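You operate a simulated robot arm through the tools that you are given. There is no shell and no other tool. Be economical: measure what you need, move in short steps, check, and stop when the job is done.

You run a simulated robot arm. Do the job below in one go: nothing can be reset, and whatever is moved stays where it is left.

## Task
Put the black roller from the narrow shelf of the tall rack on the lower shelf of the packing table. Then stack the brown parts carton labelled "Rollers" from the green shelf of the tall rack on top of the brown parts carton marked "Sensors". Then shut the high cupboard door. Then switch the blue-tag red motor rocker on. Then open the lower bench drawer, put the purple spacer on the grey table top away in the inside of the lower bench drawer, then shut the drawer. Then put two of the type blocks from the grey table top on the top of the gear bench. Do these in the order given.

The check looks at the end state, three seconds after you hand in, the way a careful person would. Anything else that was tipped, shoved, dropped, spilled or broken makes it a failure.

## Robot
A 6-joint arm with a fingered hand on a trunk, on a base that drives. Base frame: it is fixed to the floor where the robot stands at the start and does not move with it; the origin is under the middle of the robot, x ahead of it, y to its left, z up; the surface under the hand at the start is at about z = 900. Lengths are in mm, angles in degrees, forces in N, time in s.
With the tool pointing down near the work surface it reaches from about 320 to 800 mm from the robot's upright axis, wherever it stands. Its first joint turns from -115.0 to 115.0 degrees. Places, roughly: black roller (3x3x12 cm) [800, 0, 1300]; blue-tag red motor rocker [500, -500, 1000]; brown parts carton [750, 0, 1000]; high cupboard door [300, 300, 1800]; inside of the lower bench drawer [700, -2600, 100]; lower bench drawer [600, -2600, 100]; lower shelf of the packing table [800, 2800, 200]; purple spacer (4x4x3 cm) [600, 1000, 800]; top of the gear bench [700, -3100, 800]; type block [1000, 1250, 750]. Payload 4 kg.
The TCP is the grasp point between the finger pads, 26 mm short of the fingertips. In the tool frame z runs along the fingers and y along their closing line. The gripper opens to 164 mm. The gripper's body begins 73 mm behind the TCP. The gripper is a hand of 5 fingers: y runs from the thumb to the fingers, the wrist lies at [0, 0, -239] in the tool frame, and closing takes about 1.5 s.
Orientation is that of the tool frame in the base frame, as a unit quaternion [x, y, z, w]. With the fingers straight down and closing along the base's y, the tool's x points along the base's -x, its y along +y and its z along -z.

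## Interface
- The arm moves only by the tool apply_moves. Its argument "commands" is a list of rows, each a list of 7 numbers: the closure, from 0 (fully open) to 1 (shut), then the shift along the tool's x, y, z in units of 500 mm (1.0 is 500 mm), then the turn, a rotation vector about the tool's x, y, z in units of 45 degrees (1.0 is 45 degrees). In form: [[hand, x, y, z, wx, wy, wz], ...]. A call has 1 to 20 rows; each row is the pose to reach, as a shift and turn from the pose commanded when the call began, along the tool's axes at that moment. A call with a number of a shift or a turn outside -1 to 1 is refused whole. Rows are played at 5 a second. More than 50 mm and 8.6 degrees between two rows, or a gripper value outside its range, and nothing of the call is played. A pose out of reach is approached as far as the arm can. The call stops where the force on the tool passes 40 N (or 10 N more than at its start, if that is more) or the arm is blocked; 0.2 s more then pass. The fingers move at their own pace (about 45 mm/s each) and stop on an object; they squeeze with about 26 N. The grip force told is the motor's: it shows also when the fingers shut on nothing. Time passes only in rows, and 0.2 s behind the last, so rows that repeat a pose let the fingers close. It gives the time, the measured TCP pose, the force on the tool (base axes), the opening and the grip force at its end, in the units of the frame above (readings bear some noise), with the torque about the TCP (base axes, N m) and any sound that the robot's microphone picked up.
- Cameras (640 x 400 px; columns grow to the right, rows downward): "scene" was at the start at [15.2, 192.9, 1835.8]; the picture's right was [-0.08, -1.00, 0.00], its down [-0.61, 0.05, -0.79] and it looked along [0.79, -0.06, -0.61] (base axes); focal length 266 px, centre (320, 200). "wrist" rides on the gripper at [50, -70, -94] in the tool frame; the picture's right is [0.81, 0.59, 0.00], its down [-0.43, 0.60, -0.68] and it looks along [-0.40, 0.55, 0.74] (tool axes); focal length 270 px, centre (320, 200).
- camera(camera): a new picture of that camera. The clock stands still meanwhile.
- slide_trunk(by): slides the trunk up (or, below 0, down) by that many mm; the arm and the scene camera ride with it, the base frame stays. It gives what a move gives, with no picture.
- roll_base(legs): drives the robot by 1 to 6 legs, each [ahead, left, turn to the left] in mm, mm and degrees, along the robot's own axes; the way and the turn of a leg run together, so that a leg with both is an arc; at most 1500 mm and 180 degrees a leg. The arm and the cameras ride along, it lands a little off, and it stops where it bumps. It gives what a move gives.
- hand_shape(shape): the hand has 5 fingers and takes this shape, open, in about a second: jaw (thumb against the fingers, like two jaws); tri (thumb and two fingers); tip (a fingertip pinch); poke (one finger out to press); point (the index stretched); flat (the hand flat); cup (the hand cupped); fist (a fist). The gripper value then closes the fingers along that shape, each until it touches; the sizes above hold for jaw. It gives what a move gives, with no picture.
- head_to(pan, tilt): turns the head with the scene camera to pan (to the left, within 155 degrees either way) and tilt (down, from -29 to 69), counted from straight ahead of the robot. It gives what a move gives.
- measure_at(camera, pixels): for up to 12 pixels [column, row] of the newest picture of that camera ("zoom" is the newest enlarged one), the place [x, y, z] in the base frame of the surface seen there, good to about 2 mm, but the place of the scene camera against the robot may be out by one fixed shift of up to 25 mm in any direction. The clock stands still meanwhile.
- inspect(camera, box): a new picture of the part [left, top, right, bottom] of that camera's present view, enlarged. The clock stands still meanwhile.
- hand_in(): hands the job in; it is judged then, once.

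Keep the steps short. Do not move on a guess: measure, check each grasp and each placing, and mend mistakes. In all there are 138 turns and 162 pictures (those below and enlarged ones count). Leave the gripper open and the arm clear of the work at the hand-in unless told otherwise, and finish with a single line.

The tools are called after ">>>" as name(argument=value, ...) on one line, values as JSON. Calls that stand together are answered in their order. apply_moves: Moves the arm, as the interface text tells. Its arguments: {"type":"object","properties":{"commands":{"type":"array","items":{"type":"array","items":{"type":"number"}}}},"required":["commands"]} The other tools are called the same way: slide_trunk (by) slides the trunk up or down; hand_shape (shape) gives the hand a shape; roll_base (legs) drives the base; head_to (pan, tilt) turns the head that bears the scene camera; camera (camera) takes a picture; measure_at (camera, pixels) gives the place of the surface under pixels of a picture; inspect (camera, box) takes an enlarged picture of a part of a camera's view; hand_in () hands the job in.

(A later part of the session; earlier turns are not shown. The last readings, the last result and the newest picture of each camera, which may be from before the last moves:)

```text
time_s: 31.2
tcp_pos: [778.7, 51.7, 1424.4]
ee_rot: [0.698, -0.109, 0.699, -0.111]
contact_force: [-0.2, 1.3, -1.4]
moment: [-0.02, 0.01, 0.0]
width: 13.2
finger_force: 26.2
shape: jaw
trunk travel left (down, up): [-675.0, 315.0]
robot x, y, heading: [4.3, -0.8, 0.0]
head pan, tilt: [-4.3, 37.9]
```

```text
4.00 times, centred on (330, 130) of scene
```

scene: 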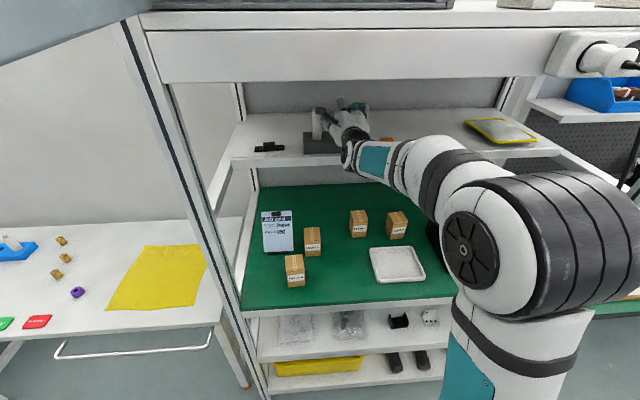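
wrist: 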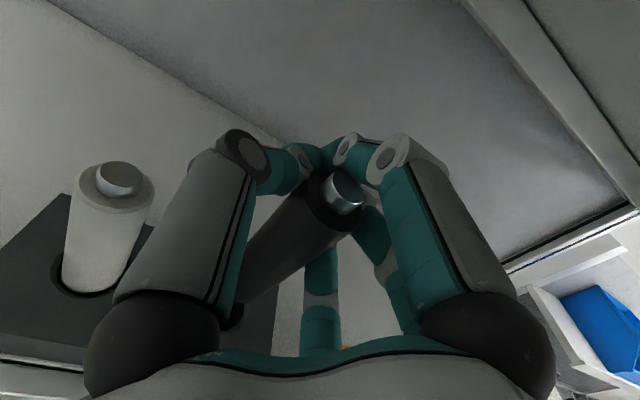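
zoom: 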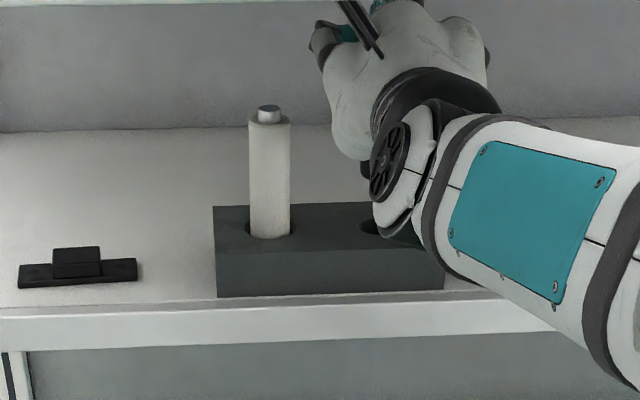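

The roller is out of its socket (bottom ≈1323). I back the base straight out 700 mm.

>>> roll_base(legs=[[-750, 0, 0]])

>>> head_to(pan=60, tilt=35)

>>> camera(camera="scene")

>>> camera(camera="wrist")

```text
time_s: 35.3
tcp_pos: [20.1, 57.3, 1423.8]
ee_rot: [0.699, -0.105, 0.697, -0.116]
contact_force: [0.4, 0.2, -1.2]
moment: [0.01, 0.01, 0.0]
width: 13.5
finger_force: 25.5
shape: jaw
trunk travel left (down, up): [-675.0, 315.0]
robot x, y, heading: [-753.8, -7.9, 1.1]
head pan, tilt: [-4.3, 37.9]
```

```text
time_s: 36.7
tcp_pos: [19.8, 58.2, 1424.1]
ee_rot: [0.699, -0.104, 0.697, -0.118]
contact_force: [0.7, -0.9, -1.3]
moment: [-0.03, -0.02, -0.04]
width: 13.3
finger_force: 26.1
shape: jaw
trunk travel left (down, up): [-675.0, 315.0]
robot x, y, heading: [-755.9, -7.9, 1.0]
head pan, tilt: [60.0, 35.0]
```

```text
128 pictures are left
```

scene: 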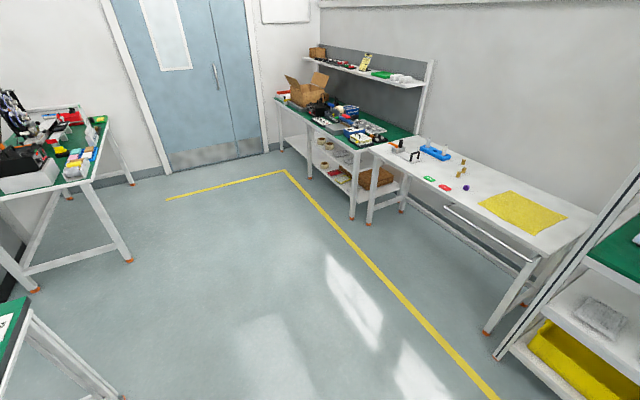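

```text
127 pictures are left
```

wrist: 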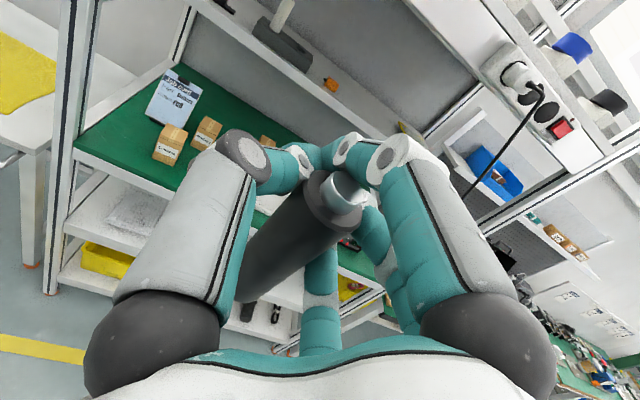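

Roller held well. The packing table is the green-topped one at (340,130) with a lower shelf. I measure it and the obstacles at left.

>>> inspect(camera="scene", box=[260, 120, 420, 220])

>>> measure_at(camera="scene", pixels=[[128, 260], [35, 290], [120, 395], [25, 305], [352, 218], [308, 178], [335, 175], [365, 178], [320, 165], [340, 150], [290, 150], [372, 222]])

```text
4.00 times, centred on (340, 170) of scene
```

zoom: 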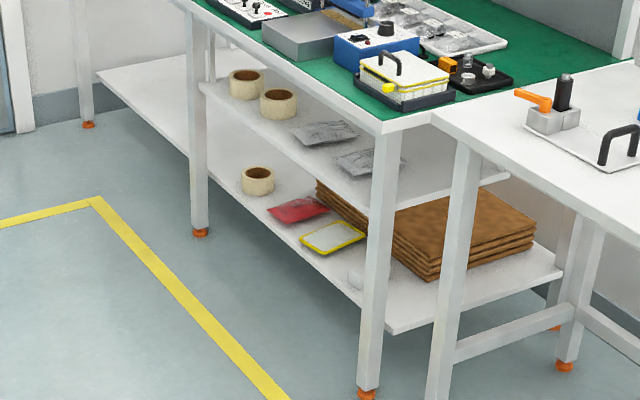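

```text
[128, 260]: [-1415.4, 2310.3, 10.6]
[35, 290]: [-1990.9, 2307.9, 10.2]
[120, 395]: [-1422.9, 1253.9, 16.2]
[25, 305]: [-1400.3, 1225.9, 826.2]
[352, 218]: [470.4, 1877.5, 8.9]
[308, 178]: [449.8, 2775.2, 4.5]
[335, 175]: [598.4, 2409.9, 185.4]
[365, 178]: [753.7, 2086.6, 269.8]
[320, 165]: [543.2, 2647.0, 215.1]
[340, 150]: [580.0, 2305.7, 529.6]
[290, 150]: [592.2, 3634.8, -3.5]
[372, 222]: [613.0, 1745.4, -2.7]
```

The lower shelf's left half (y≈3000, z≈190) is free with open space above. I look at the held roller's lower end with the scene camera to decide how to set it down.

>>> head_to(pan=-5, tilt=15)

>>> camera(camera="scene")

```text
time_s: 38.0
tcp_pos: [19.9, 57.1, 1422.8]
ee_rot: [0.699, -0.104, 0.697, -0.117]
contact_force: [-0.1, 0.0, -0.7]
moment: [0.0, 0.01, 0.0]
width: 13.5
finger_force: 26.1
shape: jaw
trunk travel left (down, up): [-675.0, 315.0]
robot x, y, heading: [-748.5, -5.6, 0.8]
head pan, tilt: [-5.0, 15.0]
```

```text
125 pictures are left
```

scene: 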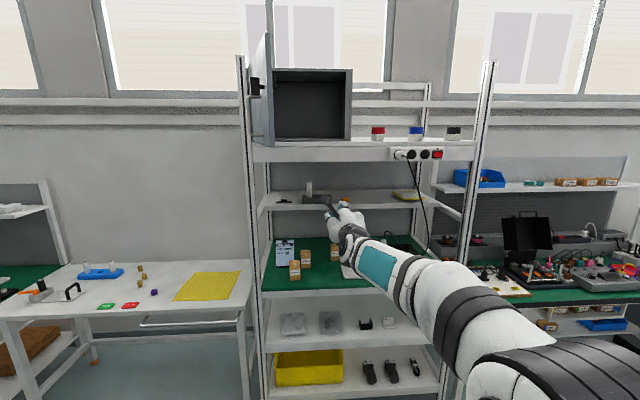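

The hand hides it. I'll set it down upright. Now I drive left 2×1495 mm in the free aisle (nearest benches are at x≈−1415, the tables at x≥450), and look.

>>> roll_base(legs=[[0, 1495, -0.8], [0, 1495, 0]])

>>> head_to(pan=-5, tilt=42)

>>> camera(camera="scene")

```text
time_s: 52.4
tcp_pos: [-136.5, 3075.7, 1423.3]
ee_rot: [0.702, -0.082, 0.693, -0.14]
contact_force: [0.5, -0.1, -2.0]
moment: [0.01, -0.01, -0.03]
width: 13.6
finger_force: 25.5
shape: jaw
trunk travel left (down, up): [-675.0, 315.0]
robot x, y, heading: [-904.5, 2963.2, 4.7]
head pan, tilt: [-5.0, 15.0]
```

```text
time_s: 53.3
tcp_pos: [-134.8, 3076.6, 1423.2]
ee_rot: [0.703, -0.083, 0.693, -0.138]
contact_force: [1.0, -1.4, -0.4]
moment: [0.03, 0.0, -0.02]
width: 13.6
finger_force: 25.9
shape: jaw
trunk travel left (down, up): [-675.0, 315.0]
robot x, y, heading: [-903.7, 2963.3, 4.7]
head pan, tilt: [-5.0, 42.0]
```

```text
124 pictures are left
```

scene: 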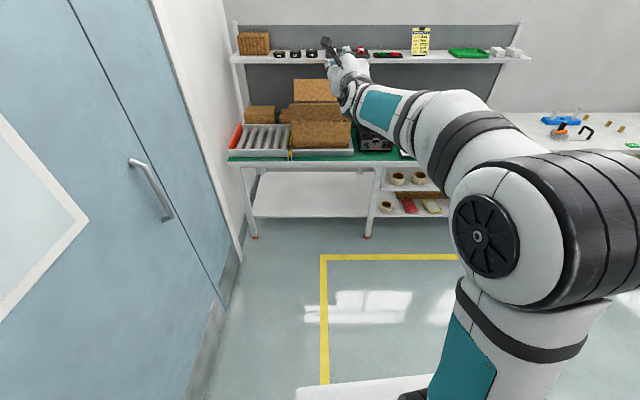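

The empty left half of the lower shelf is clear. I measure it, its front legs, and the table edge.

>>> measure_at(camera="scene", pixels=[[255, 213], [365, 216], [310, 195], [265, 178], [370, 178], [254, 236], [368, 236], [240, 165], [330, 165], [330, 160], [345, 390], [310, 212]])

```text
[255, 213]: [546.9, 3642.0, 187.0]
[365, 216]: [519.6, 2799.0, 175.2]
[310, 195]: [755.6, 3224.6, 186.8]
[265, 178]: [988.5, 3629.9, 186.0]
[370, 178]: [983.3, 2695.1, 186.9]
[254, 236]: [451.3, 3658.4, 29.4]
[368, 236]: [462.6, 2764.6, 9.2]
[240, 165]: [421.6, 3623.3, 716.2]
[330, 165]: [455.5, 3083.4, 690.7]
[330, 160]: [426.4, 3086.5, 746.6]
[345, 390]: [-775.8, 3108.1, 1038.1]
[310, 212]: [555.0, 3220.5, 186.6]
```

Shelf top z≈187, x 540–990, y 2780–3640; table top underside ≈690. I straighten the heading, shift left, lower the trunk fully.

>>> roll_base(legs=[[0, 130, -4.7]])

>>> slide_trunk(by=-675)

```text
time_s: 54.5
tcp_pos: [-134.2, 3139.7, 1423.4]
ee_rot: [0.699, -0.11, 0.698, -0.11]
contact_force: [-0.2, 0.7, -1.5]
moment: [0.01, -0.01, -0.02]
width: 13.4
finger_force: 26.0
shape: jaw
trunk travel left (down, up): [-675.0, 315.0]
robot x, y, heading: [-906.6, 3087.5, -0.1]
head pan, tilt: [-5.0, 42.0]
```

```text
refused: -675 is not a number from -400 to 400
```

>>> slide_trunk(by=-400)

>>> slide_trunk(by=-270)

>>> apply_moves(commands=[[1, -0.087, 0.028, 0, 0, 0, 0], [1, -0.174, 0.056, 0, 0, 0, 0], [1, -0.261, 0.085, 0, 0, 0, 0], [1, -0.348, 0.113, 0, 0, 0, 0], [1, -0.435, 0.141, 0, 0, 0, 0], [1, -0.522, 0.17, 0, 0, 0, 0], [1, -0.609, 0.198, 0, 0, 0, 0], [1, -0.696, 0.226, 0, 0, 0, 0], [1, -0.783, 0.254, 0, 0, 0, 0], [1, -0.79, 0.257, 0, 0, 0, 0]])

>>> camera(camera="scene")

>>> camera(camera="wrist")

```text
time_s: 58.4
tcp_pos: [-134.1, 3138.3, 1024.0]
ee_rot: [0.698, -0.111, 0.698, -0.111]
contact_force: [0.0, 0.5, -0.7]
moment: [0.01, -0.02, -0.01]
width: 13.3
finger_force: 25.8
shape: jaw
trunk travel left (down, up): [-275.0, 715.0]
robot x, y, heading: [-909.3, 3086.3, 0.0]
head pan, tilt: [-5.0, 42.0]
```

```text
time_s: 61.1
tcp_pos: [-133.8, 3138.1, 754.5]
ee_rot: [0.698, -0.111, 0.699, -0.11]
contact_force: [0.1, 0.2, -2.1]
moment: [-0.01, -0.04, -0.01]
width: 13.3
finger_force: 25.8
shape: jaw
trunk travel left (down, up): [-5.0, 985.0]
robot x, y, heading: [-911.5, 3088.6, -0.2]
head pan, tilt: [-5.0, 42.0]
```

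```text
time_s: 63.3
tcp_pos: [-135.0, 3137.1, 337.5]
ee_rot: [0.698, -0.111, 0.699, -0.11]
contact_force: [-0.1, 0.1, -1.4]
moment: [-0.01, 0.02, 0.01]
width: 13.7
finger_force: 26.0
shape: jaw
trunk travel left (down, up): [-5.0, 985.0]
robot x, y, heading: [-908.5, 3087.3, 0.1]
head pan, tilt: [-5.0, 42.0]
```

```text
123 pictures are left
```

scene: 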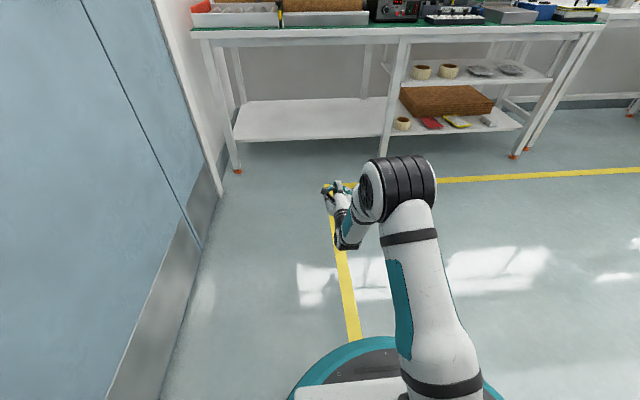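

```text
122 pictures are left
```

wrist: 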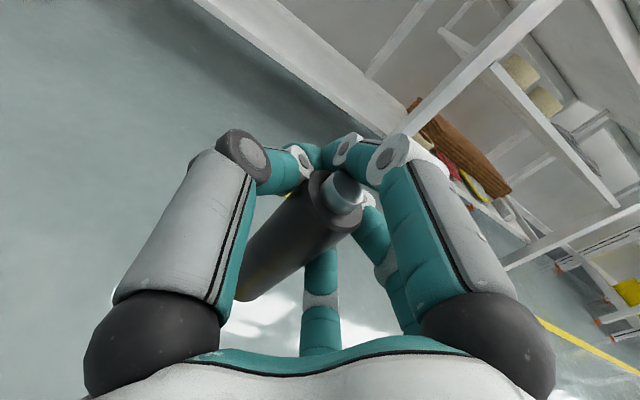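

Clean. I measure the elbow and the base front edge to be sure they clear the table edge when driving in.

>>> measure_at(camera="scene", pixels=[[405, 170], [430, 185], [375, 175], [340, 350], [400, 210], [355, 225], [300, 34], [380, 140], [310, 130], [600, 200]])

```text
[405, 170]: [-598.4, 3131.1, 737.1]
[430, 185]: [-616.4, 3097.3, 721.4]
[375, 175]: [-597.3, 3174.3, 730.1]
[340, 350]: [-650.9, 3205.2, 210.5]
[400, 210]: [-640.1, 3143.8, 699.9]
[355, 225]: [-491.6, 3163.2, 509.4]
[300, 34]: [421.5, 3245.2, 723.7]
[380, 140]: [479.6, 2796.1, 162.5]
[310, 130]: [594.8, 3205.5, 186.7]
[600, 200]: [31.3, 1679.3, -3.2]
```

All clear. I drive ahead 785 mm, bringing the roller over the shelf with ~45 mm under it.

>>> roll_base(legs=[[785, 0, 0]])

>>> camera(camera="scene")

>>> camera(camera="wrist")

```text
time_s: 67.5
tcp_pos: [650.8, 3168.8, 337.3]
ee_rot: [0.7, -0.101, 0.697, -0.119]
contact_force: [0.0, -0.5, -1.4]
moment: [-0.01, -0.01, 0.0]
width: 13.3
finger_force: 26.6
shape: jaw
trunk travel left (down, up): [-5.0, 985.0]
robot x, y, heading: [-119.6, 3097.5, 1.4]
head pan, tilt: [-5.0, 42.0]
```

```text
121 pictures are left
```

scene: 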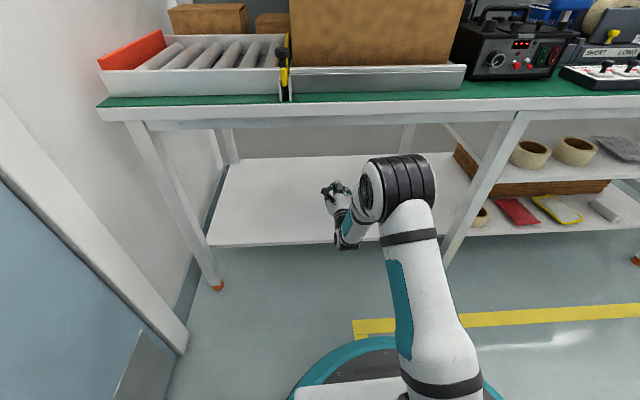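

```text
120 pictures are left
```

wrist: 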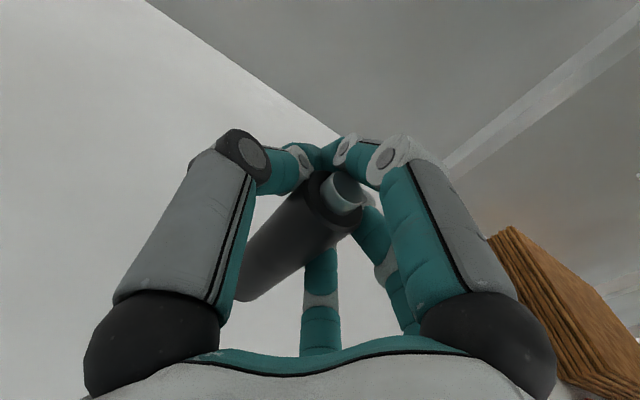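

I measure the roller in hand and the shelf below.

>>> measure_at(camera="wrist", pixels=[[248, 296], [243, 290], [260, 265], [310, 205], [325, 190], [345, 195], [240, 300], [275, 330], [360, 205]])

```text
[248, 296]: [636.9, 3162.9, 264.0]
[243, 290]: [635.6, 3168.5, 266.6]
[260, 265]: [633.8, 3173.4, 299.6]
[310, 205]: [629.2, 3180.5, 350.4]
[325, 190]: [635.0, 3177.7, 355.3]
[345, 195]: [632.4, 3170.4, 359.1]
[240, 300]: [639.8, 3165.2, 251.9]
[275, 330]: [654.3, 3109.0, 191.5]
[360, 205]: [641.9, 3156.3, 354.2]
```

The roller might be a few degrees off vertical. I enlarge to judge its tilt along parallel surface lines.

>>> inspect(camera="wrist", box=[220, 150, 396, 320])

```text
2.35 times, centred on (308, 235) of wrist
```

zoom: 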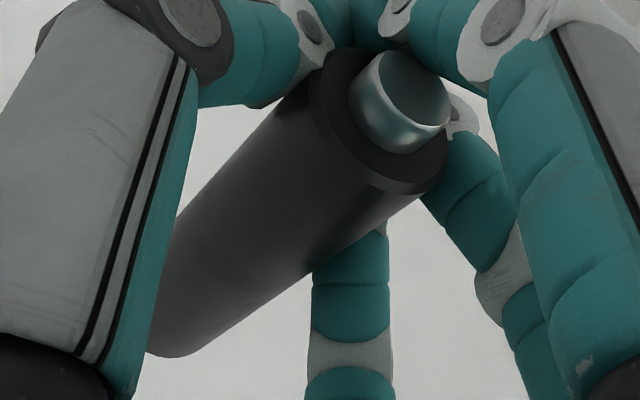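

>>> measure_at(camera="zoom", pixels=[[285, 115], [300, 140], [320, 170], [345, 195], [370, 205], [180, 245], [185, 270], [200, 295], [220, 310], [170, 350], [400, 95], [375, 185]])

```text
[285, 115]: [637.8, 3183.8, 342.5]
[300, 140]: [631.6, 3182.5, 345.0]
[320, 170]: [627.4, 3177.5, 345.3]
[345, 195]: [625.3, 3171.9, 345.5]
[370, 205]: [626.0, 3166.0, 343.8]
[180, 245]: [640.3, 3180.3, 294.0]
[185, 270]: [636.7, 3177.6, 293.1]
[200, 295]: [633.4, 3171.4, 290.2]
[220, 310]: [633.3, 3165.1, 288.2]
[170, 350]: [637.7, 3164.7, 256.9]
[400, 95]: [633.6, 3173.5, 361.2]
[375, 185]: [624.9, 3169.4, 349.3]
```

Fitted tilt: about 8° in pitch and 2.6° sideways. I correct it by turning the hand and lower 40 mm at the same time.

>>> apply_moves(commands=[[1, 0, 0, 0, -0.027, -0.083, 0.029], [1, 0, 0, 0, -0.054, -0.167, 0.058], [1, -0.038, 0.012, 0, -0.054, -0.167, 0.058], [1, -0.076, 0.025, 0, -0.054, -0.167, 0.058], [1, -0.076, 0.025, 0, -0.054, -0.167, 0.058]])

>>> inspect(camera="wrist", box=[220, 150, 396, 320])

>>> measure_at(camera="zoom", pixels=[[285, 115], [300, 140], [320, 170], [345, 195], [370, 205], [180, 245], [185, 270], [200, 295], [220, 310], [170, 350], [240, 350], [375, 185]])

```text
time_s: 68.8
tcp_pos: [651.1, 3168.8, 297.7]
ee_rot: [0.744, -0.123, 0.644, -0.127]
contact_force: [0.0, -1.0, -0.4]
moment: [-0.02, -0.02, 0.03]
width: 13.2
finger_force: 26.3
shape: jaw
trunk travel left (down, up): [-5.0, 985.0]
robot x, y, heading: [-123.9, 3098.1, 1.6]
head pan, tilt: [-5.0, 42.0]
```

```text
2.35 times, centred on (308, 235) of wrist
```

zoom: 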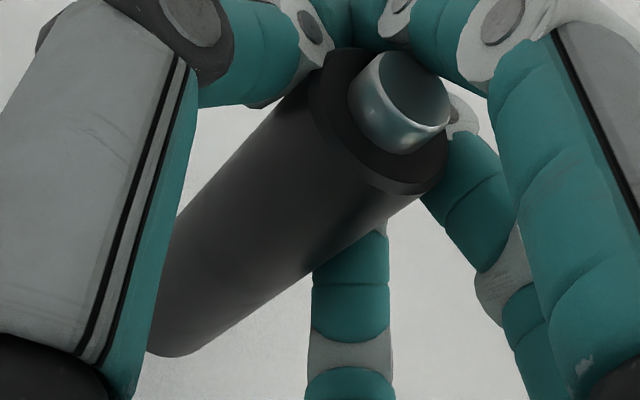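

```text
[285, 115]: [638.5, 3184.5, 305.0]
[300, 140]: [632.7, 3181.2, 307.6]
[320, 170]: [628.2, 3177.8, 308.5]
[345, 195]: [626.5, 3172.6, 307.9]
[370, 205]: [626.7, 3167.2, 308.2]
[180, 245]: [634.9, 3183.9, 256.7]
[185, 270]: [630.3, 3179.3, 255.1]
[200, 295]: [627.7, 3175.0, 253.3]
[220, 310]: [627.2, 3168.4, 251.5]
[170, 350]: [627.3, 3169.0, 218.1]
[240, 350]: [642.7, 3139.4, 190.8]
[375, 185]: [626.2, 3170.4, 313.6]
```

Now vertical within a degree. Bottom is ~15 mm above the shelf (190). I lower 10 mm.

>>> apply_moves(commands=[[1, -0.0093, 0.0035, 0.0014, 0, 0, 0], [1, -0.0186, 0.007, 0.0027, 0, 0, 0], [1, -0.0186, 0.007, 0.0027, 0, 0, 0]])

>>> apply_moves(commands=[[1, -0.0037, 0.0014, 0.0005, 0, 0, 0], [1, -0.0056, 0.0021, 0.0008, 0, 0, 0], [1, -0.0056, 0.0021, 0.0008, 0, 0, 0]])

>>> inspect(camera="wrist", box=[200, 180, 400, 320])

```text
time_s: 69.5
tcp_pos: [652.0, 3168.7, 288.4]
ee_rot: [0.744, -0.123, 0.644, -0.128]
contact_force: [0.3, -0.5, -1.0]
moment: [0.01, 0.01, -0.03]
width: 13.5
finger_force: 26.0
shape: jaw
trunk travel left (down, up): [-5.0, 985.0]
robot x, y, heading: [-118.7, 3098.0, 1.6]
head pan, tilt: [-5.0, 42.0]
```

```text
time_s: 70.3
tcp_pos: [651.1, 3167.7, 286.7]
ee_rot: [0.743, -0.124, 0.645, -0.126]
contact_force: [-0.6, 1.1, 5.1]
moment: [0.03, 0.06, -0.02]
width: 13.6
finger_force: 26.2
shape: jaw
trunk travel left (down, up): [-5.0, 985.0]
robot x, y, heading: [-120.9, 3097.9, 1.5]
head pan, tilt: [-5.0, 42.0]
```

```text
2.86 times, centred on (300, 250) of wrist
```

zoom: 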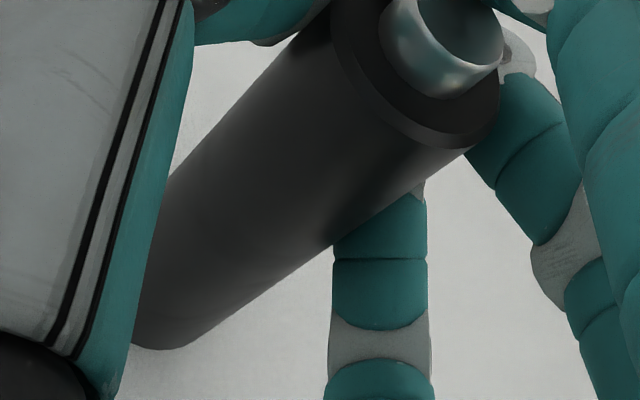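

5 N contact: it stands on the shelf. I open the fingers gradually.

>>> apply_moves(commands=[[0.92, 0, 0, 0, 0, 0, 0], [0.9, 0, 0, 0, 0, 0, 0], [0.88, 0, 0, 0, 0, 0, 0], [0.85, 0, 0, 0, 0, 0, 0], [0.8, 0, 0, 0, 0, 0, 0], [0.75, 0, 0, 0, 0, 0, 0], [0.7, 0, 0, 0, 0, 0, 0], [0.65, 0, 0, 0, 0, 0, 0], [0.6, 0, 0, 0, 0, 0, 0], [0.5, 0, 0, 0, 0, 0, 0], [0.45, 0, 0, 0, 0, 0, 0], [0.4, 0, 0, 0, 0, 0, 0]])

>>> camera(camera="wrist")

```text
time_s: 73.0
tcp_pos: [651.6, 3168.2, 285.6]
ee_rot: [0.744, -0.123, 0.645, -0.126]
contact_force: [0.2, -0.3, 0.0]
moment: [-0.01, 0.01, -0.03]
width: 97.7
finger_force: 0.1
shape: jaw
trunk travel left (down, up): [-5.0, 985.0]
robot x, y, heading: [-121.3, 3098.8, 1.6]
head pan, tilt: [-5.0, 42.0]
```

```text
116 pictures are left
```

wrist: 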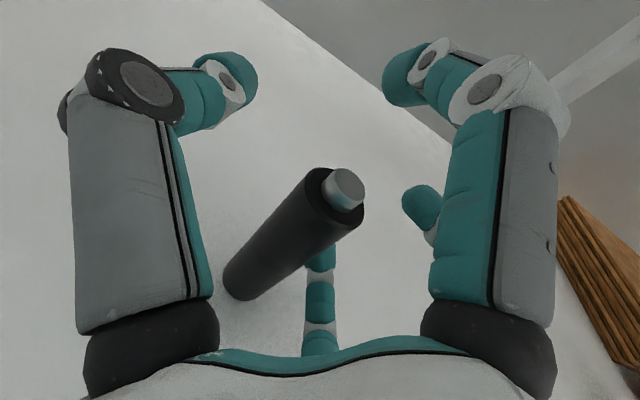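

It stands free. I retreat the hand straight back 120 mm.

>>> apply_moves(commands=[[0.4, -0.0066, 0.002, -0.05, 0, 0, 0], [0.4, -0.0131, 0.004, -0.099, 0, 0, 0], [0.4, -0.02, 0.006, -0.149, 0, 0, 0], [0.4, -0.026, 0.008, -0.198, 0, 0, 0], [0.4, -0.031, 0.01, -0.238, 0, 0, 0]])

>>> camera(camera="scene")

```text
time_s: 74.2
tcp_pos: [531.3, 3164.5, 286.3]
ee_rot: [0.744, -0.124, 0.645, -0.127]
contact_force: [0.0, 0.6, -0.1]
moment: [-0.03, 0.0, 0.04]
width: 97.8
finger_force: 0.1
shape: jaw
trunk travel left (down, up): [-5.0, 985.0]
robot x, y, heading: [-118.8, 3096.7, 1.5]
head pan, tilt: [-5.0, 42.0]
```

```text
115 pictures are left
```

scene: 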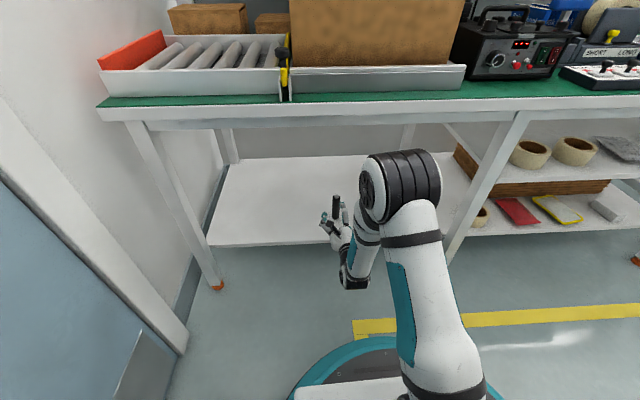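

The roller stands on the shelf. I back away, raise the trunk, and turn the hand to point down in the open aisle.

>>> roll_base(legs=[[-680, 0, -1.5]])

>>> slide_trunk(by=400)

>>> slide_trunk(by=400)

>>> apply_moves(commands=[[0.3, 0, 0, 0, -0.028, -0.15, -0.031], [0.2, 0, 0, 0, -0.056, -0.3, -0.062], [0.1, 0, 0, 0, -0.084, -0.45, -0.092], [0, 0, 0, 0, -0.111, -0.6, -0.123], [0, 0, 0, 0, -0.139, -0.75, -0.154], [0, 0, 0, 0, -0.167, -0.901, -0.185]])

>>> apply_moves(commands=[[0, 0, 0, 0, -0.028, -0.15, -0.031], [0, 0, 0, 0, -0.056, -0.3, -0.062], [0, 0, 0, 0, -0.084, -0.45, -0.092], [0, 0, 0, 0, -0.111, -0.6, -0.123], [0, 0, 0, 0, -0.139, -0.75, -0.154], [0, 0, 0, 0, -0.167, -0.901, -0.185]])

```text
time_s: 77.8
tcp_pos: [-124.1, 3131.1, 286.6]
ee_rot: [0.741, -0.141, 0.647, -0.112]
contact_force: [-0.8, 0.8, -0.5]
moment: [-0.02, 0.03, -0.02]
width: 98.0
finger_force: 0.1
shape: jaw
trunk travel left (down, up): [-5.0, 985.0]
robot x, y, heading: [-777.5, 3095.5, -1.4]
head pan, tilt: [-5.0, 42.0]
```

```text
time_s: 81.6
tcp_pos: [-122.6, 3132.0, 685.6]
ee_rot: [0.741, -0.141, 0.647, -0.112]
contact_force: [0.3, -0.1, 0.1]
moment: [0.0, 0.03, 0.01]
width: 97.5
finger_force: 0.0
shape: jaw
trunk travel left (down, up): [-405.0, 585.0]
robot x, y, heading: [-779.0, 3097.9, -1.1]
head pan, tilt: [-5.0, 42.0]
```

```text
time_s: 85.5
tcp_pos: [-123.3, 3130.5, 1086.3]
ee_rot: [0.741, -0.14, 0.647, -0.112]
contact_force: [-0.3, -0.6, 0.5]
moment: [-0.01, 0.0, -0.02]
width: 97.7
finger_force: 0.0
shape: jaw
trunk travel left (down, up): [-805.0, 185.0]
robot x, y, heading: [-777.8, 3098.3, -1.0]
head pan, tilt: [-5.0, 42.0]
```

```text
time_s: 86.9
tcp_pos: [-123.3, 3130.3, 1086.3]
ee_rot: [0.933, -0.083, 0.346, -0.059]
contact_force: [0.0, -0.7, -0.1]
moment: [0.01, 0.0, 0.0]
width: 163.8
finger_force: 0.1
shape: jaw
trunk travel left (down, up): [-805.0, 185.0]
robot x, y, heading: [-779.1, 3095.7, -1.2]
head pan, tilt: [-5.0, 42.0]
```

```text
time_s: 88.3
tcp_pos: [-122.5, 3132.2, 1086.0]
ee_rot: [1.0, -0.012, -0.002, 0.0]
contact_force: [-0.1, 0.4, 0.7]
moment: [0.01, 0.05, -0.01]
width: 163.8
finger_force: 0.1
shape: jaw
out of reach, approached as far as the arm can: row 1
trunk travel left (down, up): [-805.0, 185.0]
robot x, y, heading: [-777.8, 3095.0, -1.1]
head pan, tilt: [-5.0, 42.0]
```

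Hand is pointing down. I drive right along the aisle back to the tall rack.

>>> roll_base(legs=[[0, -1500, 1.0], [0, -1500, 0]])

>>> camera(camera="scene")

```text
time_s: 102.6
tcp_pos: [-214.7, 148.6, 1086.4]
ee_rot: [1.0, -0.016, 0.0, 0.0]
contact_force: [0.3, 0.6, -0.2]
moment: [0.0, -0.01, 0.02]
width: 163.8
finger_force: 0.0
shape: jaw
trunk travel left (down, up): [-805.0, 185.0]
robot x, y, heading: [-868.9, 121.0, -1.3]
head pan, tilt: [-5.0, 42.0]
```

```text
114 pictures are left
```

scene: 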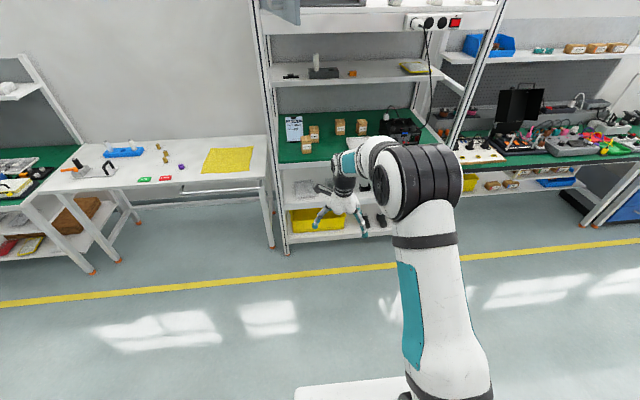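

TCP at (−215,149,1086). I straighten, shift right to y≈0 and drive in with the hand 100 mm above the cartons.

>>> roll_base(legs=[[0, -115, 1.3], [780, 0, 0]])

>>> camera(camera="scene")

>>> camera(camera="wrist")

```text
time_s: 107.7
tcp_pos: [578.5, 46.2, 1087.0]
ee_rot: [1.0, -0.004, 0.0, -0.001]
contact_force: [0.3, -0.4, 0.0]
moment: [0.0, 0.01, 0.01]
width: 163.9
finger_force: 0.1
shape: jaw
trunk travel left (down, up): [-805.0, 185.0]
robot x, y, heading: [-76.4, 4.2, 0.1]
head pan, tilt: [-5.0, 42.0]
```

```text
113 pictures are left
```

scene: 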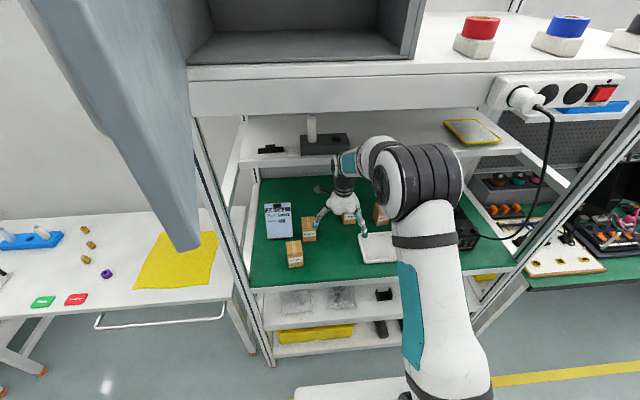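

```text
112 pictures are left
```

wrist: 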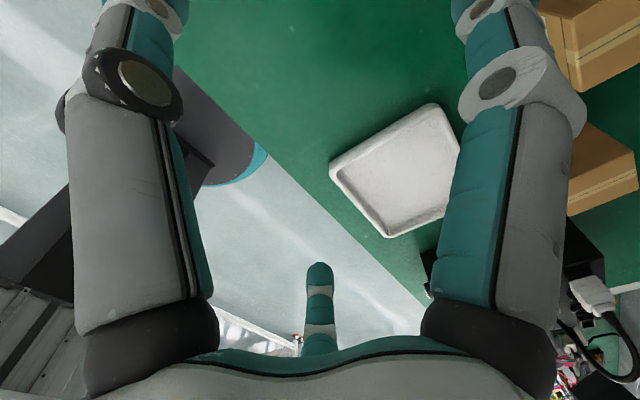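

I enlarge the two cartons in the scene view and measure their faces and edges.

>>> inspect(camera="scene", box=[260, 195, 380, 275])

```text
5.00 times, centred on (320, 235) of scene
```

zoom: 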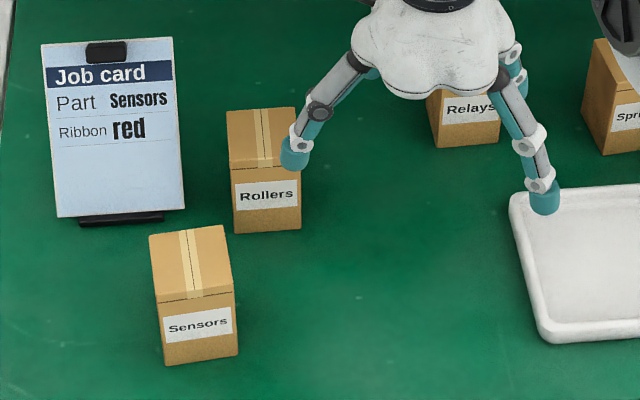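

>>> measure_at(camera="zoom", pixels=[[229, 112], [291, 109], [232, 164], [240, 228], [300, 226], [152, 240], [224, 229], [160, 303], [235, 290], [168, 365], [237, 356], [265, 200]])

```text
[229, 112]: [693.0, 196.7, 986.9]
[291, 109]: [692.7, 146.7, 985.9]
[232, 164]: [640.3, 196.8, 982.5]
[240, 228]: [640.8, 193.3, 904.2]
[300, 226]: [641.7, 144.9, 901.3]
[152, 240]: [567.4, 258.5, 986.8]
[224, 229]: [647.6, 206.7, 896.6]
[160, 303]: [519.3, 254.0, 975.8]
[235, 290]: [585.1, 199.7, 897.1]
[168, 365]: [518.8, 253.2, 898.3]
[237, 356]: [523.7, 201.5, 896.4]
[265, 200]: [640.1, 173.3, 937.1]
```

Rollers carton true centre ≈ (679,157), 53×52×90; Sensors centre ≈ (560,216), yaw ≈5°. I check the job card's right edge, next to where the thumb would come down.

>>> measure_at(camera="zoom", pixels=[[180, 205], [178, 120], [170, 45], [160, 216], [430, 105], [432, 146], [60, 215]])

```text
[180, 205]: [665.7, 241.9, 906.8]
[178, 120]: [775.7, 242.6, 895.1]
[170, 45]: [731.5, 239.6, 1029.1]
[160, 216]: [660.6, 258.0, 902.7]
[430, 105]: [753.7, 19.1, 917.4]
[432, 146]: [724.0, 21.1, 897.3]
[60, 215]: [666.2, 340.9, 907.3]
```

Card's right edge is at y≈228, so I bias the hand to y≈151 and half-close the fingers. I move linearly to (679,151,1018) over the Rollers carton.

>>> apply_moves(commands=[[0.5, 0.04, -0.042, 0.028, 0, 0, 0], [0.5, 0.08, -0.084, 0.055, 0, 0, 0], [0.5, 0.12, -0.126, 0.083, 0, 0, 0], [0.5, 0.16, -0.168, 0.11, 0, 0, 0], [0.5, 0.201, -0.21, 0.138, 0, 0, 0], [0.5, 0.201, -0.21, 0.138, 0, 0, 0], [0.5, 0.201, -0.21, 0.138, 0, 0, 0]])

>>> camera(camera="wrist")

>>> inspect(camera="scene", box=[240, 120, 400, 280])

```text
time_s: 109.3
tcp_pos: [681.3, 150.1, 1016.5]
ee_rot: [1.0, -0.005, 0.0, 0.0]
contact_force: [0.7, -0.5, -0.6]
moment: [0.02, 0.0, 0.02]
width: 82.3
finger_force: 0.0
shape: jaw
trunk travel left (down, up): [-805.0, 185.0]
robot x, y, heading: [-73.4, 3.2, -0.6]
head pan, tilt: [-5.0, 42.0]
```

```text
110 pictures are left
```

wrist: 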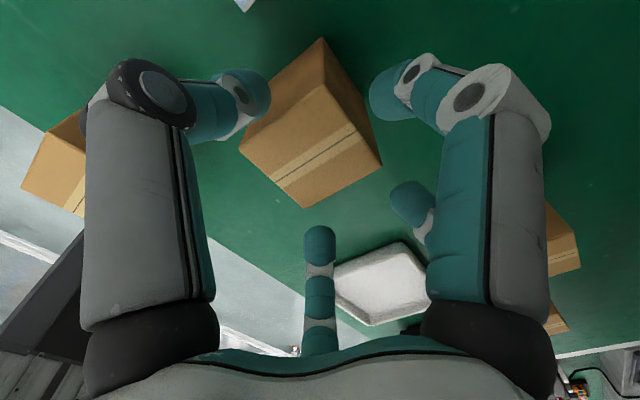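

```text
2.50 times, centred on (320, 200) of scene
```

zoom: 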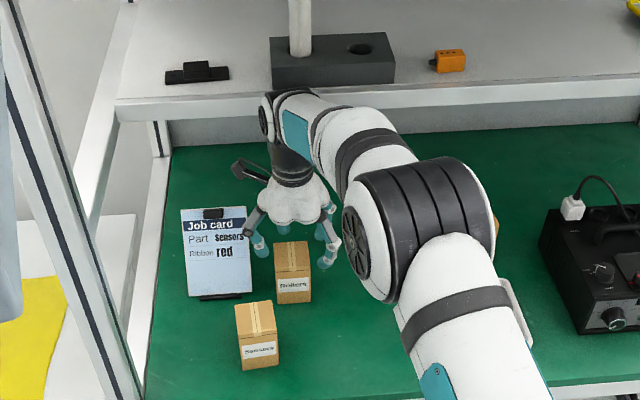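

I measure the carton's top corners in the wrist view.

>>> measure_at(camera="wrist", pixels=[[246, 145], [323, 90], [376, 163], [305, 202], [312, 150], [322, 45], [240, 100], [390, 95], [410, 205], [320, 245]])

```text
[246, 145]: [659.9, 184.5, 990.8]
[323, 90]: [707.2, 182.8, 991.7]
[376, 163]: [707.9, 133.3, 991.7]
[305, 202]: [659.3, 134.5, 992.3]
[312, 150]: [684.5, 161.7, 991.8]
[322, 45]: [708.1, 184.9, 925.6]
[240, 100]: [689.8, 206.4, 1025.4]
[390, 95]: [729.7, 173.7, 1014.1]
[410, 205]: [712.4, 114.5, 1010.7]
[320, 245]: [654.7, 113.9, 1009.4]
```

Carton centre (684,159), top 991. I descend to z≈960 with a small correction.

>>> apply_moves(commands=[[0.5, 0.006, -0.008, 0.0, 0, 0, 0], [0.5, 0.006, -0.008, 0.04, 0, 0, 0], [0.5, 0.006, -0.008, 0.08, 0, 0, 0], [0.5, 0.006, -0.008, 0.112, 0, 0, 0]])

>>> camera(camera="wrist")

```text
time_s: 110.3
tcp_pos: [683.5, 156.5, 959.3]
ee_rot: [1.0, -0.004, 0.0, 0.0]
contact_force: [0.9, -0.2, -0.5]
moment: [0.0, -0.01, -0.01]
width: 82.5
finger_force: 0.0
shape: jaw
trunk travel left (down, up): [-805.0, 185.0]
robot x, y, heading: [-74.3, -0.5, -0.2]
head pan, tilt: [-5.0, 42.0]
```

```text
108 pictures are left
```

wrist: 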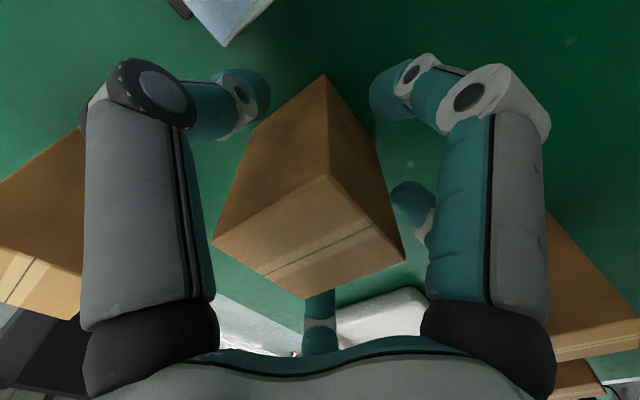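

Fingers surround the carton without contact. I close the hand.

>>> apply_moves(commands=[[0.65, 0, 0, 0, 0, 0, 0], [0.75, 0, 0, 0, 0, 0, 0], [0.85, 0, 0, 0, 0, 0, 0], [1, 0, 0, 0, 0, 0, 0], [1, 0, 0, 0, 0, 0, 0], [1, 0, 0, 0, 0, 0, 0], [1, 0, 0, 0, 0, 0, 0], [1, 0, 0, 0, 0, 0, 0]])

>>> apply_moves(commands=[[1, 0, 0, -0.01, 0, 0, 0], [1, 0, 0, -0.02, 0, 0, 0], [1, 0, 0, -0.03, 0, 0, 0]])

>>> camera(camera="wrist")

```text
time_s: 112.1
tcp_pos: [682.3, 155.7, 960.2]
ee_rot: [1.0, -0.004, 0.0, 0.0]
contact_force: [0.6, 0.1, 0.5]
moment: [-0.01, 0.02, -0.01]
width: 55.9
finger_force: 25.6
shape: jaw
trunk travel left (down, up): [-805.0, 185.0]
robot x, y, heading: [-74.4, -3.1, -0.2]
head pan, tilt: [-5.0, 42.0]
```

```text
time_s: 112.9
tcp_pos: [682.6, 156.6, 975.8]
ee_rot: [1.0, -0.004, 0.0, -0.001]
contact_force: [0.2, 0.4, -1.1]
moment: [0.0, -0.02, 0.0]
width: 55.8
finger_force: 25.9
shape: jaw
trunk travel left (down, up): [-805.0, 185.0]
robot x, y, heading: [-74.0, -1.8, -0.5]
head pan, tilt: [-5.0, 42.0]
```

```text
107 pictures are left
```

wrist: 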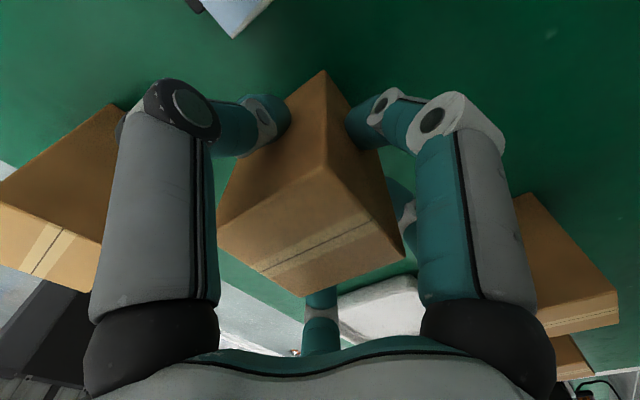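

Carton lifted 16 mm. I carry it back and right around the Sensors carton, rise, then left to just above it.

>>> apply_moves(commands=[[1, -0.045, 0.053, -0.008, 0, 0, 0], [1, -0.105, 0.103, -0.018, 0, 0, 0], [1, -0.175, 0.123, -0.048, 0, 0, 0], [1, -0.215, 0.123, -0.128, 0, 0, 0], [1, -0.241, 0.123, -0.208, 0, 0, 0], [1, -0.242, 0.043, -0.218, 0, 0, 0], [1, -0.242, -0.037, -0.218, 0, 0, 0], [1, -0.242, -0.088, -0.218, 0, 0, 0], [1, -0.242, -0.088, -0.218, 0, 0, 0]])

>>> camera(camera="wrist")

>>> inspect(camera="scene", box=[220, 150, 420, 290])

```text
time_s: 114.9
tcp_pos: [562.4, 199.6, 1086.1]
ee_rot: [1.0, -0.005, 0.0, 0.0]
contact_force: [0.3, -0.5, -1.6]
moment: [0.03, 0.01, -0.01]
width: 55.5
finger_force: 26.1
shape: jaw
trunk travel left (down, up): [-805.0, 185.0]
robot x, y, heading: [-75.9, -2.0, -0.3]
head pan, tilt: [-5.0, 42.0]
```

```text
106 pictures are left
```

wrist: 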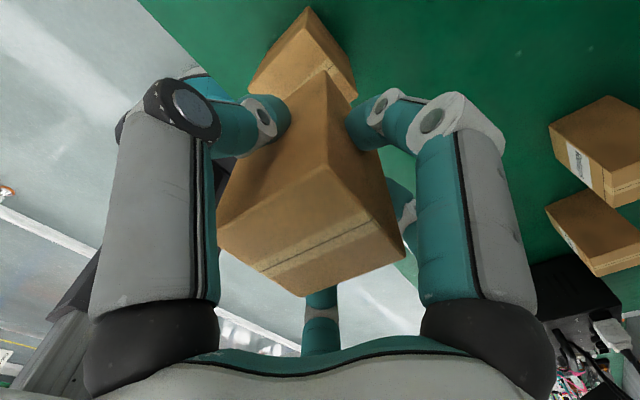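

```text
2.86 times, centred on (320, 220) of scene
```

zoom: 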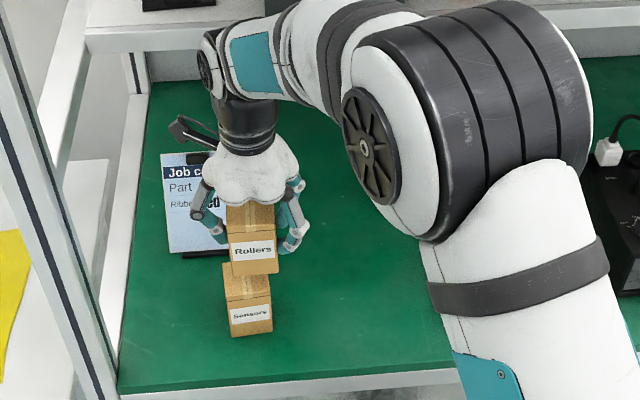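

I measure the held carton's corners and the visible corners of the Sensors carton.

>>> measure_at(camera="wrist", pixels=[[224, 233], [322, 170], [400, 253], [305, 292], [325, 80], [252, 90], [328, 62], [354, 97], [307, 14], [300, 60], [290, 40]])

>>> measure_at(camera="zoom", pixels=[[226, 300], [270, 292], [229, 336], [272, 332], [222, 262], [233, 275], [277, 272], [230, 240], [274, 236], [250, 285]])

```text
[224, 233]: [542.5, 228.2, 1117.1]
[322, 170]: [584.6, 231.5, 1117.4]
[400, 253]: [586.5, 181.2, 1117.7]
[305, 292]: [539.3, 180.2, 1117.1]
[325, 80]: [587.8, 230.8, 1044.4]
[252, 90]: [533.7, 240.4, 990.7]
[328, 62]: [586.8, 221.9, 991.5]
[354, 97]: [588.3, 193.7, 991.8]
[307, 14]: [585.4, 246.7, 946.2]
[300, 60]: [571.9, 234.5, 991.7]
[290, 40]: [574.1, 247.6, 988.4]
```

```text
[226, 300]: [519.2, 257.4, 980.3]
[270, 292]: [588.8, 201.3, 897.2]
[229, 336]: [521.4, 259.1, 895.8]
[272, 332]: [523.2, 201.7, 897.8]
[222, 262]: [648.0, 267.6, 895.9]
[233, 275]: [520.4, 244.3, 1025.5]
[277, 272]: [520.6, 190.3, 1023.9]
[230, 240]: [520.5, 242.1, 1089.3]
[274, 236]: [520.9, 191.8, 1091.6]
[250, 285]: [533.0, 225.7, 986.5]
```

Need +12.5 mm in y, a ~5° yaw, then ~33 mm down. I align and go 28 mm down.

>>> apply_moves(commands=[[1, 0, -0.0125, 0, 0, 0, -0.06], [1, 0, -0.025, 0, 0, 0, -0.12], [1, 0, -0.025, 0.03, 0, 0, -0.12], [1, 0, -0.025, 0.056, 0, 0, -0.12], [1, 0, -0.025, 0.056, 0, 0, -0.12]])

>>> inspect(camera="scene", box=[260, 205, 360, 285])

```text
time_s: 116.1
tcp_pos: [564.1, 213.2, 1056.7]
ee_rot: [0.999, 0.043, -0.001, 0.0]
contact_force: [-0.2, 0.2, -1.5]
moment: [0.01, 0.03, 0.03]
width: 55.7
finger_force: 26.1
shape: jaw
trunk travel left (down, up): [-805.0, 185.0]
robot x, y, heading: [-74.7, 0.0, -0.7]
head pan, tilt: [-5.0, 42.0]
```

```text
5.00 times, centred on (310, 245) of scene
```

zoom: 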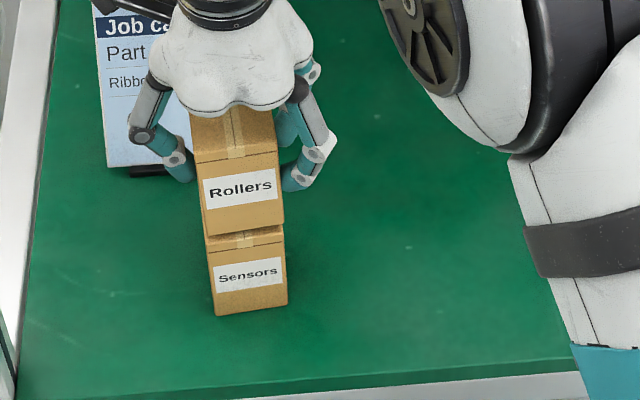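

Well aligned. I lower in small steps until contact.

>>> apply_moves(commands=[[1, 0, 0, 0.004, 0, 0, 0], [1, 0, 0, 0.007, 0, 0, 0], [1, 0, 0, 0.007, 0, 0, 0]])

>>> apply_moves(commands=[[1, 0, 0, 0.002, 0, 0, 0], [1, 0, 0, 0.004, 0, 0, 0], [1, 0, 0, 0.004, 0, 0, 0]])

```text
time_s: 116.9
tcp_pos: [563.0, 211.8, 1053.3]
ee_rot: [0.999, 0.043, 0.001, 0.0]
contact_force: [0.3, -0.1, -1.1]
moment: [0.02, 0.04, 0.02]
width: 55.7
finger_force: 25.8
shape: jaw
trunk travel left (down, up): [-805.0, 185.0]
robot x, y, heading: [-77.3, 1.9, -0.5]
head pan, tilt: [-5.0, 42.0]
```

```text
time_s: 117.7
tcp_pos: [563.6, 213.1, 1048.9]
ee_rot: [0.999, 0.042, -0.001, 0.0]
contact_force: [-0.1, 0.1, -1.4]
moment: [-0.01, 0.0, 0.0]
width: 55.8
finger_force: 25.9
shape: jaw
trunk travel left (down, up): [-805.0, 185.0]
robot x, y, heading: [-75.4, 0.5, -0.3]
head pan, tilt: [-5.0, 42.0]
```

>>> apply_moves(commands=[[1, 0, 0, 0.003, 0, 0, 0], [1, 0, 0, 0.003, 0, 0, 0]])

>>> apply_moves(commands=[[1, 0, 0, 0.003, 0, 0, 0], [1, 0, 0, 0.003, 0, 0, 0]])

```text
time_s: 118.3
tcp_pos: [563.1, 212.6, 1049.1]
ee_rot: [0.999, 0.043, 0.001, -0.001]
contact_force: [0.1, -0.4, 0.6]
moment: [0.06, 0.03, 0.0]
width: 56.0
finger_force: 26.0
shape: jaw
trunk travel left (down, up): [-805.0, 185.0]
robot x, y, heading: [-77.6, 0.8, -0.2]
head pan, tilt: [-5.0, 42.0]
```

```text
time_s: 118.9
tcp_pos: [563.3, 213.9, 1048.8]
ee_rot: [0.999, 0.043, -0.001, 0.0]
contact_force: [0.2, -0.6, 10.4]
moment: [0.16, 0.08, 0.04]
width: 55.8
finger_force: 25.4
shape: jaw
trunk travel left (down, up): [-805.0, 185.0]
robot x, y, heading: [-74.2, 2.3, -0.4]
head pan, tilt: [-5.0, 42.0]
```

10 N contact: stacked. I open gently, then raise 100 mm.

>>> apply_moves(commands=[[0.65, 0, 0, 0, 0, 0, 0], [0.62, 0, 0, 0, 0, 0, 0], [0.58, 0, 0, 0, 0, 0, 0], [0.54, 0, 0, 0, 0, 0, 0], [0.5, 0, 0, 0, 0, 0, 0], [0.45, 0, 0, 0, 0, 0, 0], [0.42, 0, 0, 0, 0, 0, 0], [0.42, 0, 0, -0.08, 0, 0, 0], [0.42, 0, 0, -0.16, 0, 0, 0], [0.42, 0, 0, -0.24, 0, 0, 0]])

>>> inspect(camera="scene", box=[220, 150, 420, 290])

```text
time_s: 121.1
tcp_pos: [560.5, 215.9, 1167.2]
ee_rot: [0.999, 0.042, 0.0, -0.001]
contact_force: [0.5, -0.2, 0.6]
moment: [0.02, -0.04, 0.02]
width: 94.7
finger_force: 0.0
shape: jaw
trunk travel left (down, up): [-805.0, 185.0]
robot x, y, heading: [-71.7, 4.5, -0.3]
head pan, tilt: [-5.0, 42.0]
```

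```text
2.86 times, centred on (320, 220) of scene
```

zoom: 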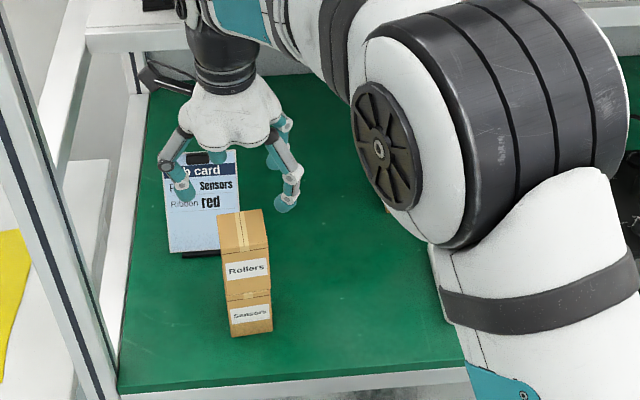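

The stack is right. Now the cupboard door: I back away 650 mm and look at it from a distance.

>>> roll_base(legs=[[-750, 0, 0.3]])

>>> head_to(pan=0, tilt=5)

>>> inspect(camera="scene", box=[220, 60, 420, 185])

```text
time_s: 125.2
tcp_pos: [-186.2, 215.7, 1165.3]
ee_rot: [0.999, 0.038, 0.0, 0.001]
contact_force: [-0.1, 0.5, -0.7]
moment: [-0.01, 0.01, 0.0]
width: 94.8
finger_force: 0.0
shape: jaw
trunk travel left (down, up): [-805.0, 185.0]
robot x, y, heading: [-828.9, 8.7, -1.2]
head pan, tilt: [-5.0, 42.0]
```

```text
time_s: 126.2
tcp_pos: [-185.0, 217.8, 1166.6]
ee_rot: [0.999, 0.038, 0.0, 0.001]
contact_force: [-0.1, -1.6, -0.5]
moment: [0.0, 0.0, -0.03]
width: 94.8
finger_force: 0.1
shape: jaw
trunk travel left (down, up): [-805.0, 185.0]
robot x, y, heading: [-827.0, 9.0, -0.9]
head pan, tilt: [0.0, 5.0]
```

```text
3.20 times, centred on (320, 122) of scene
```

zoom: 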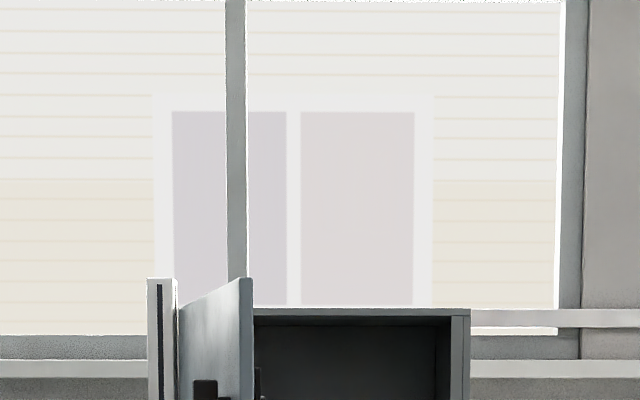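

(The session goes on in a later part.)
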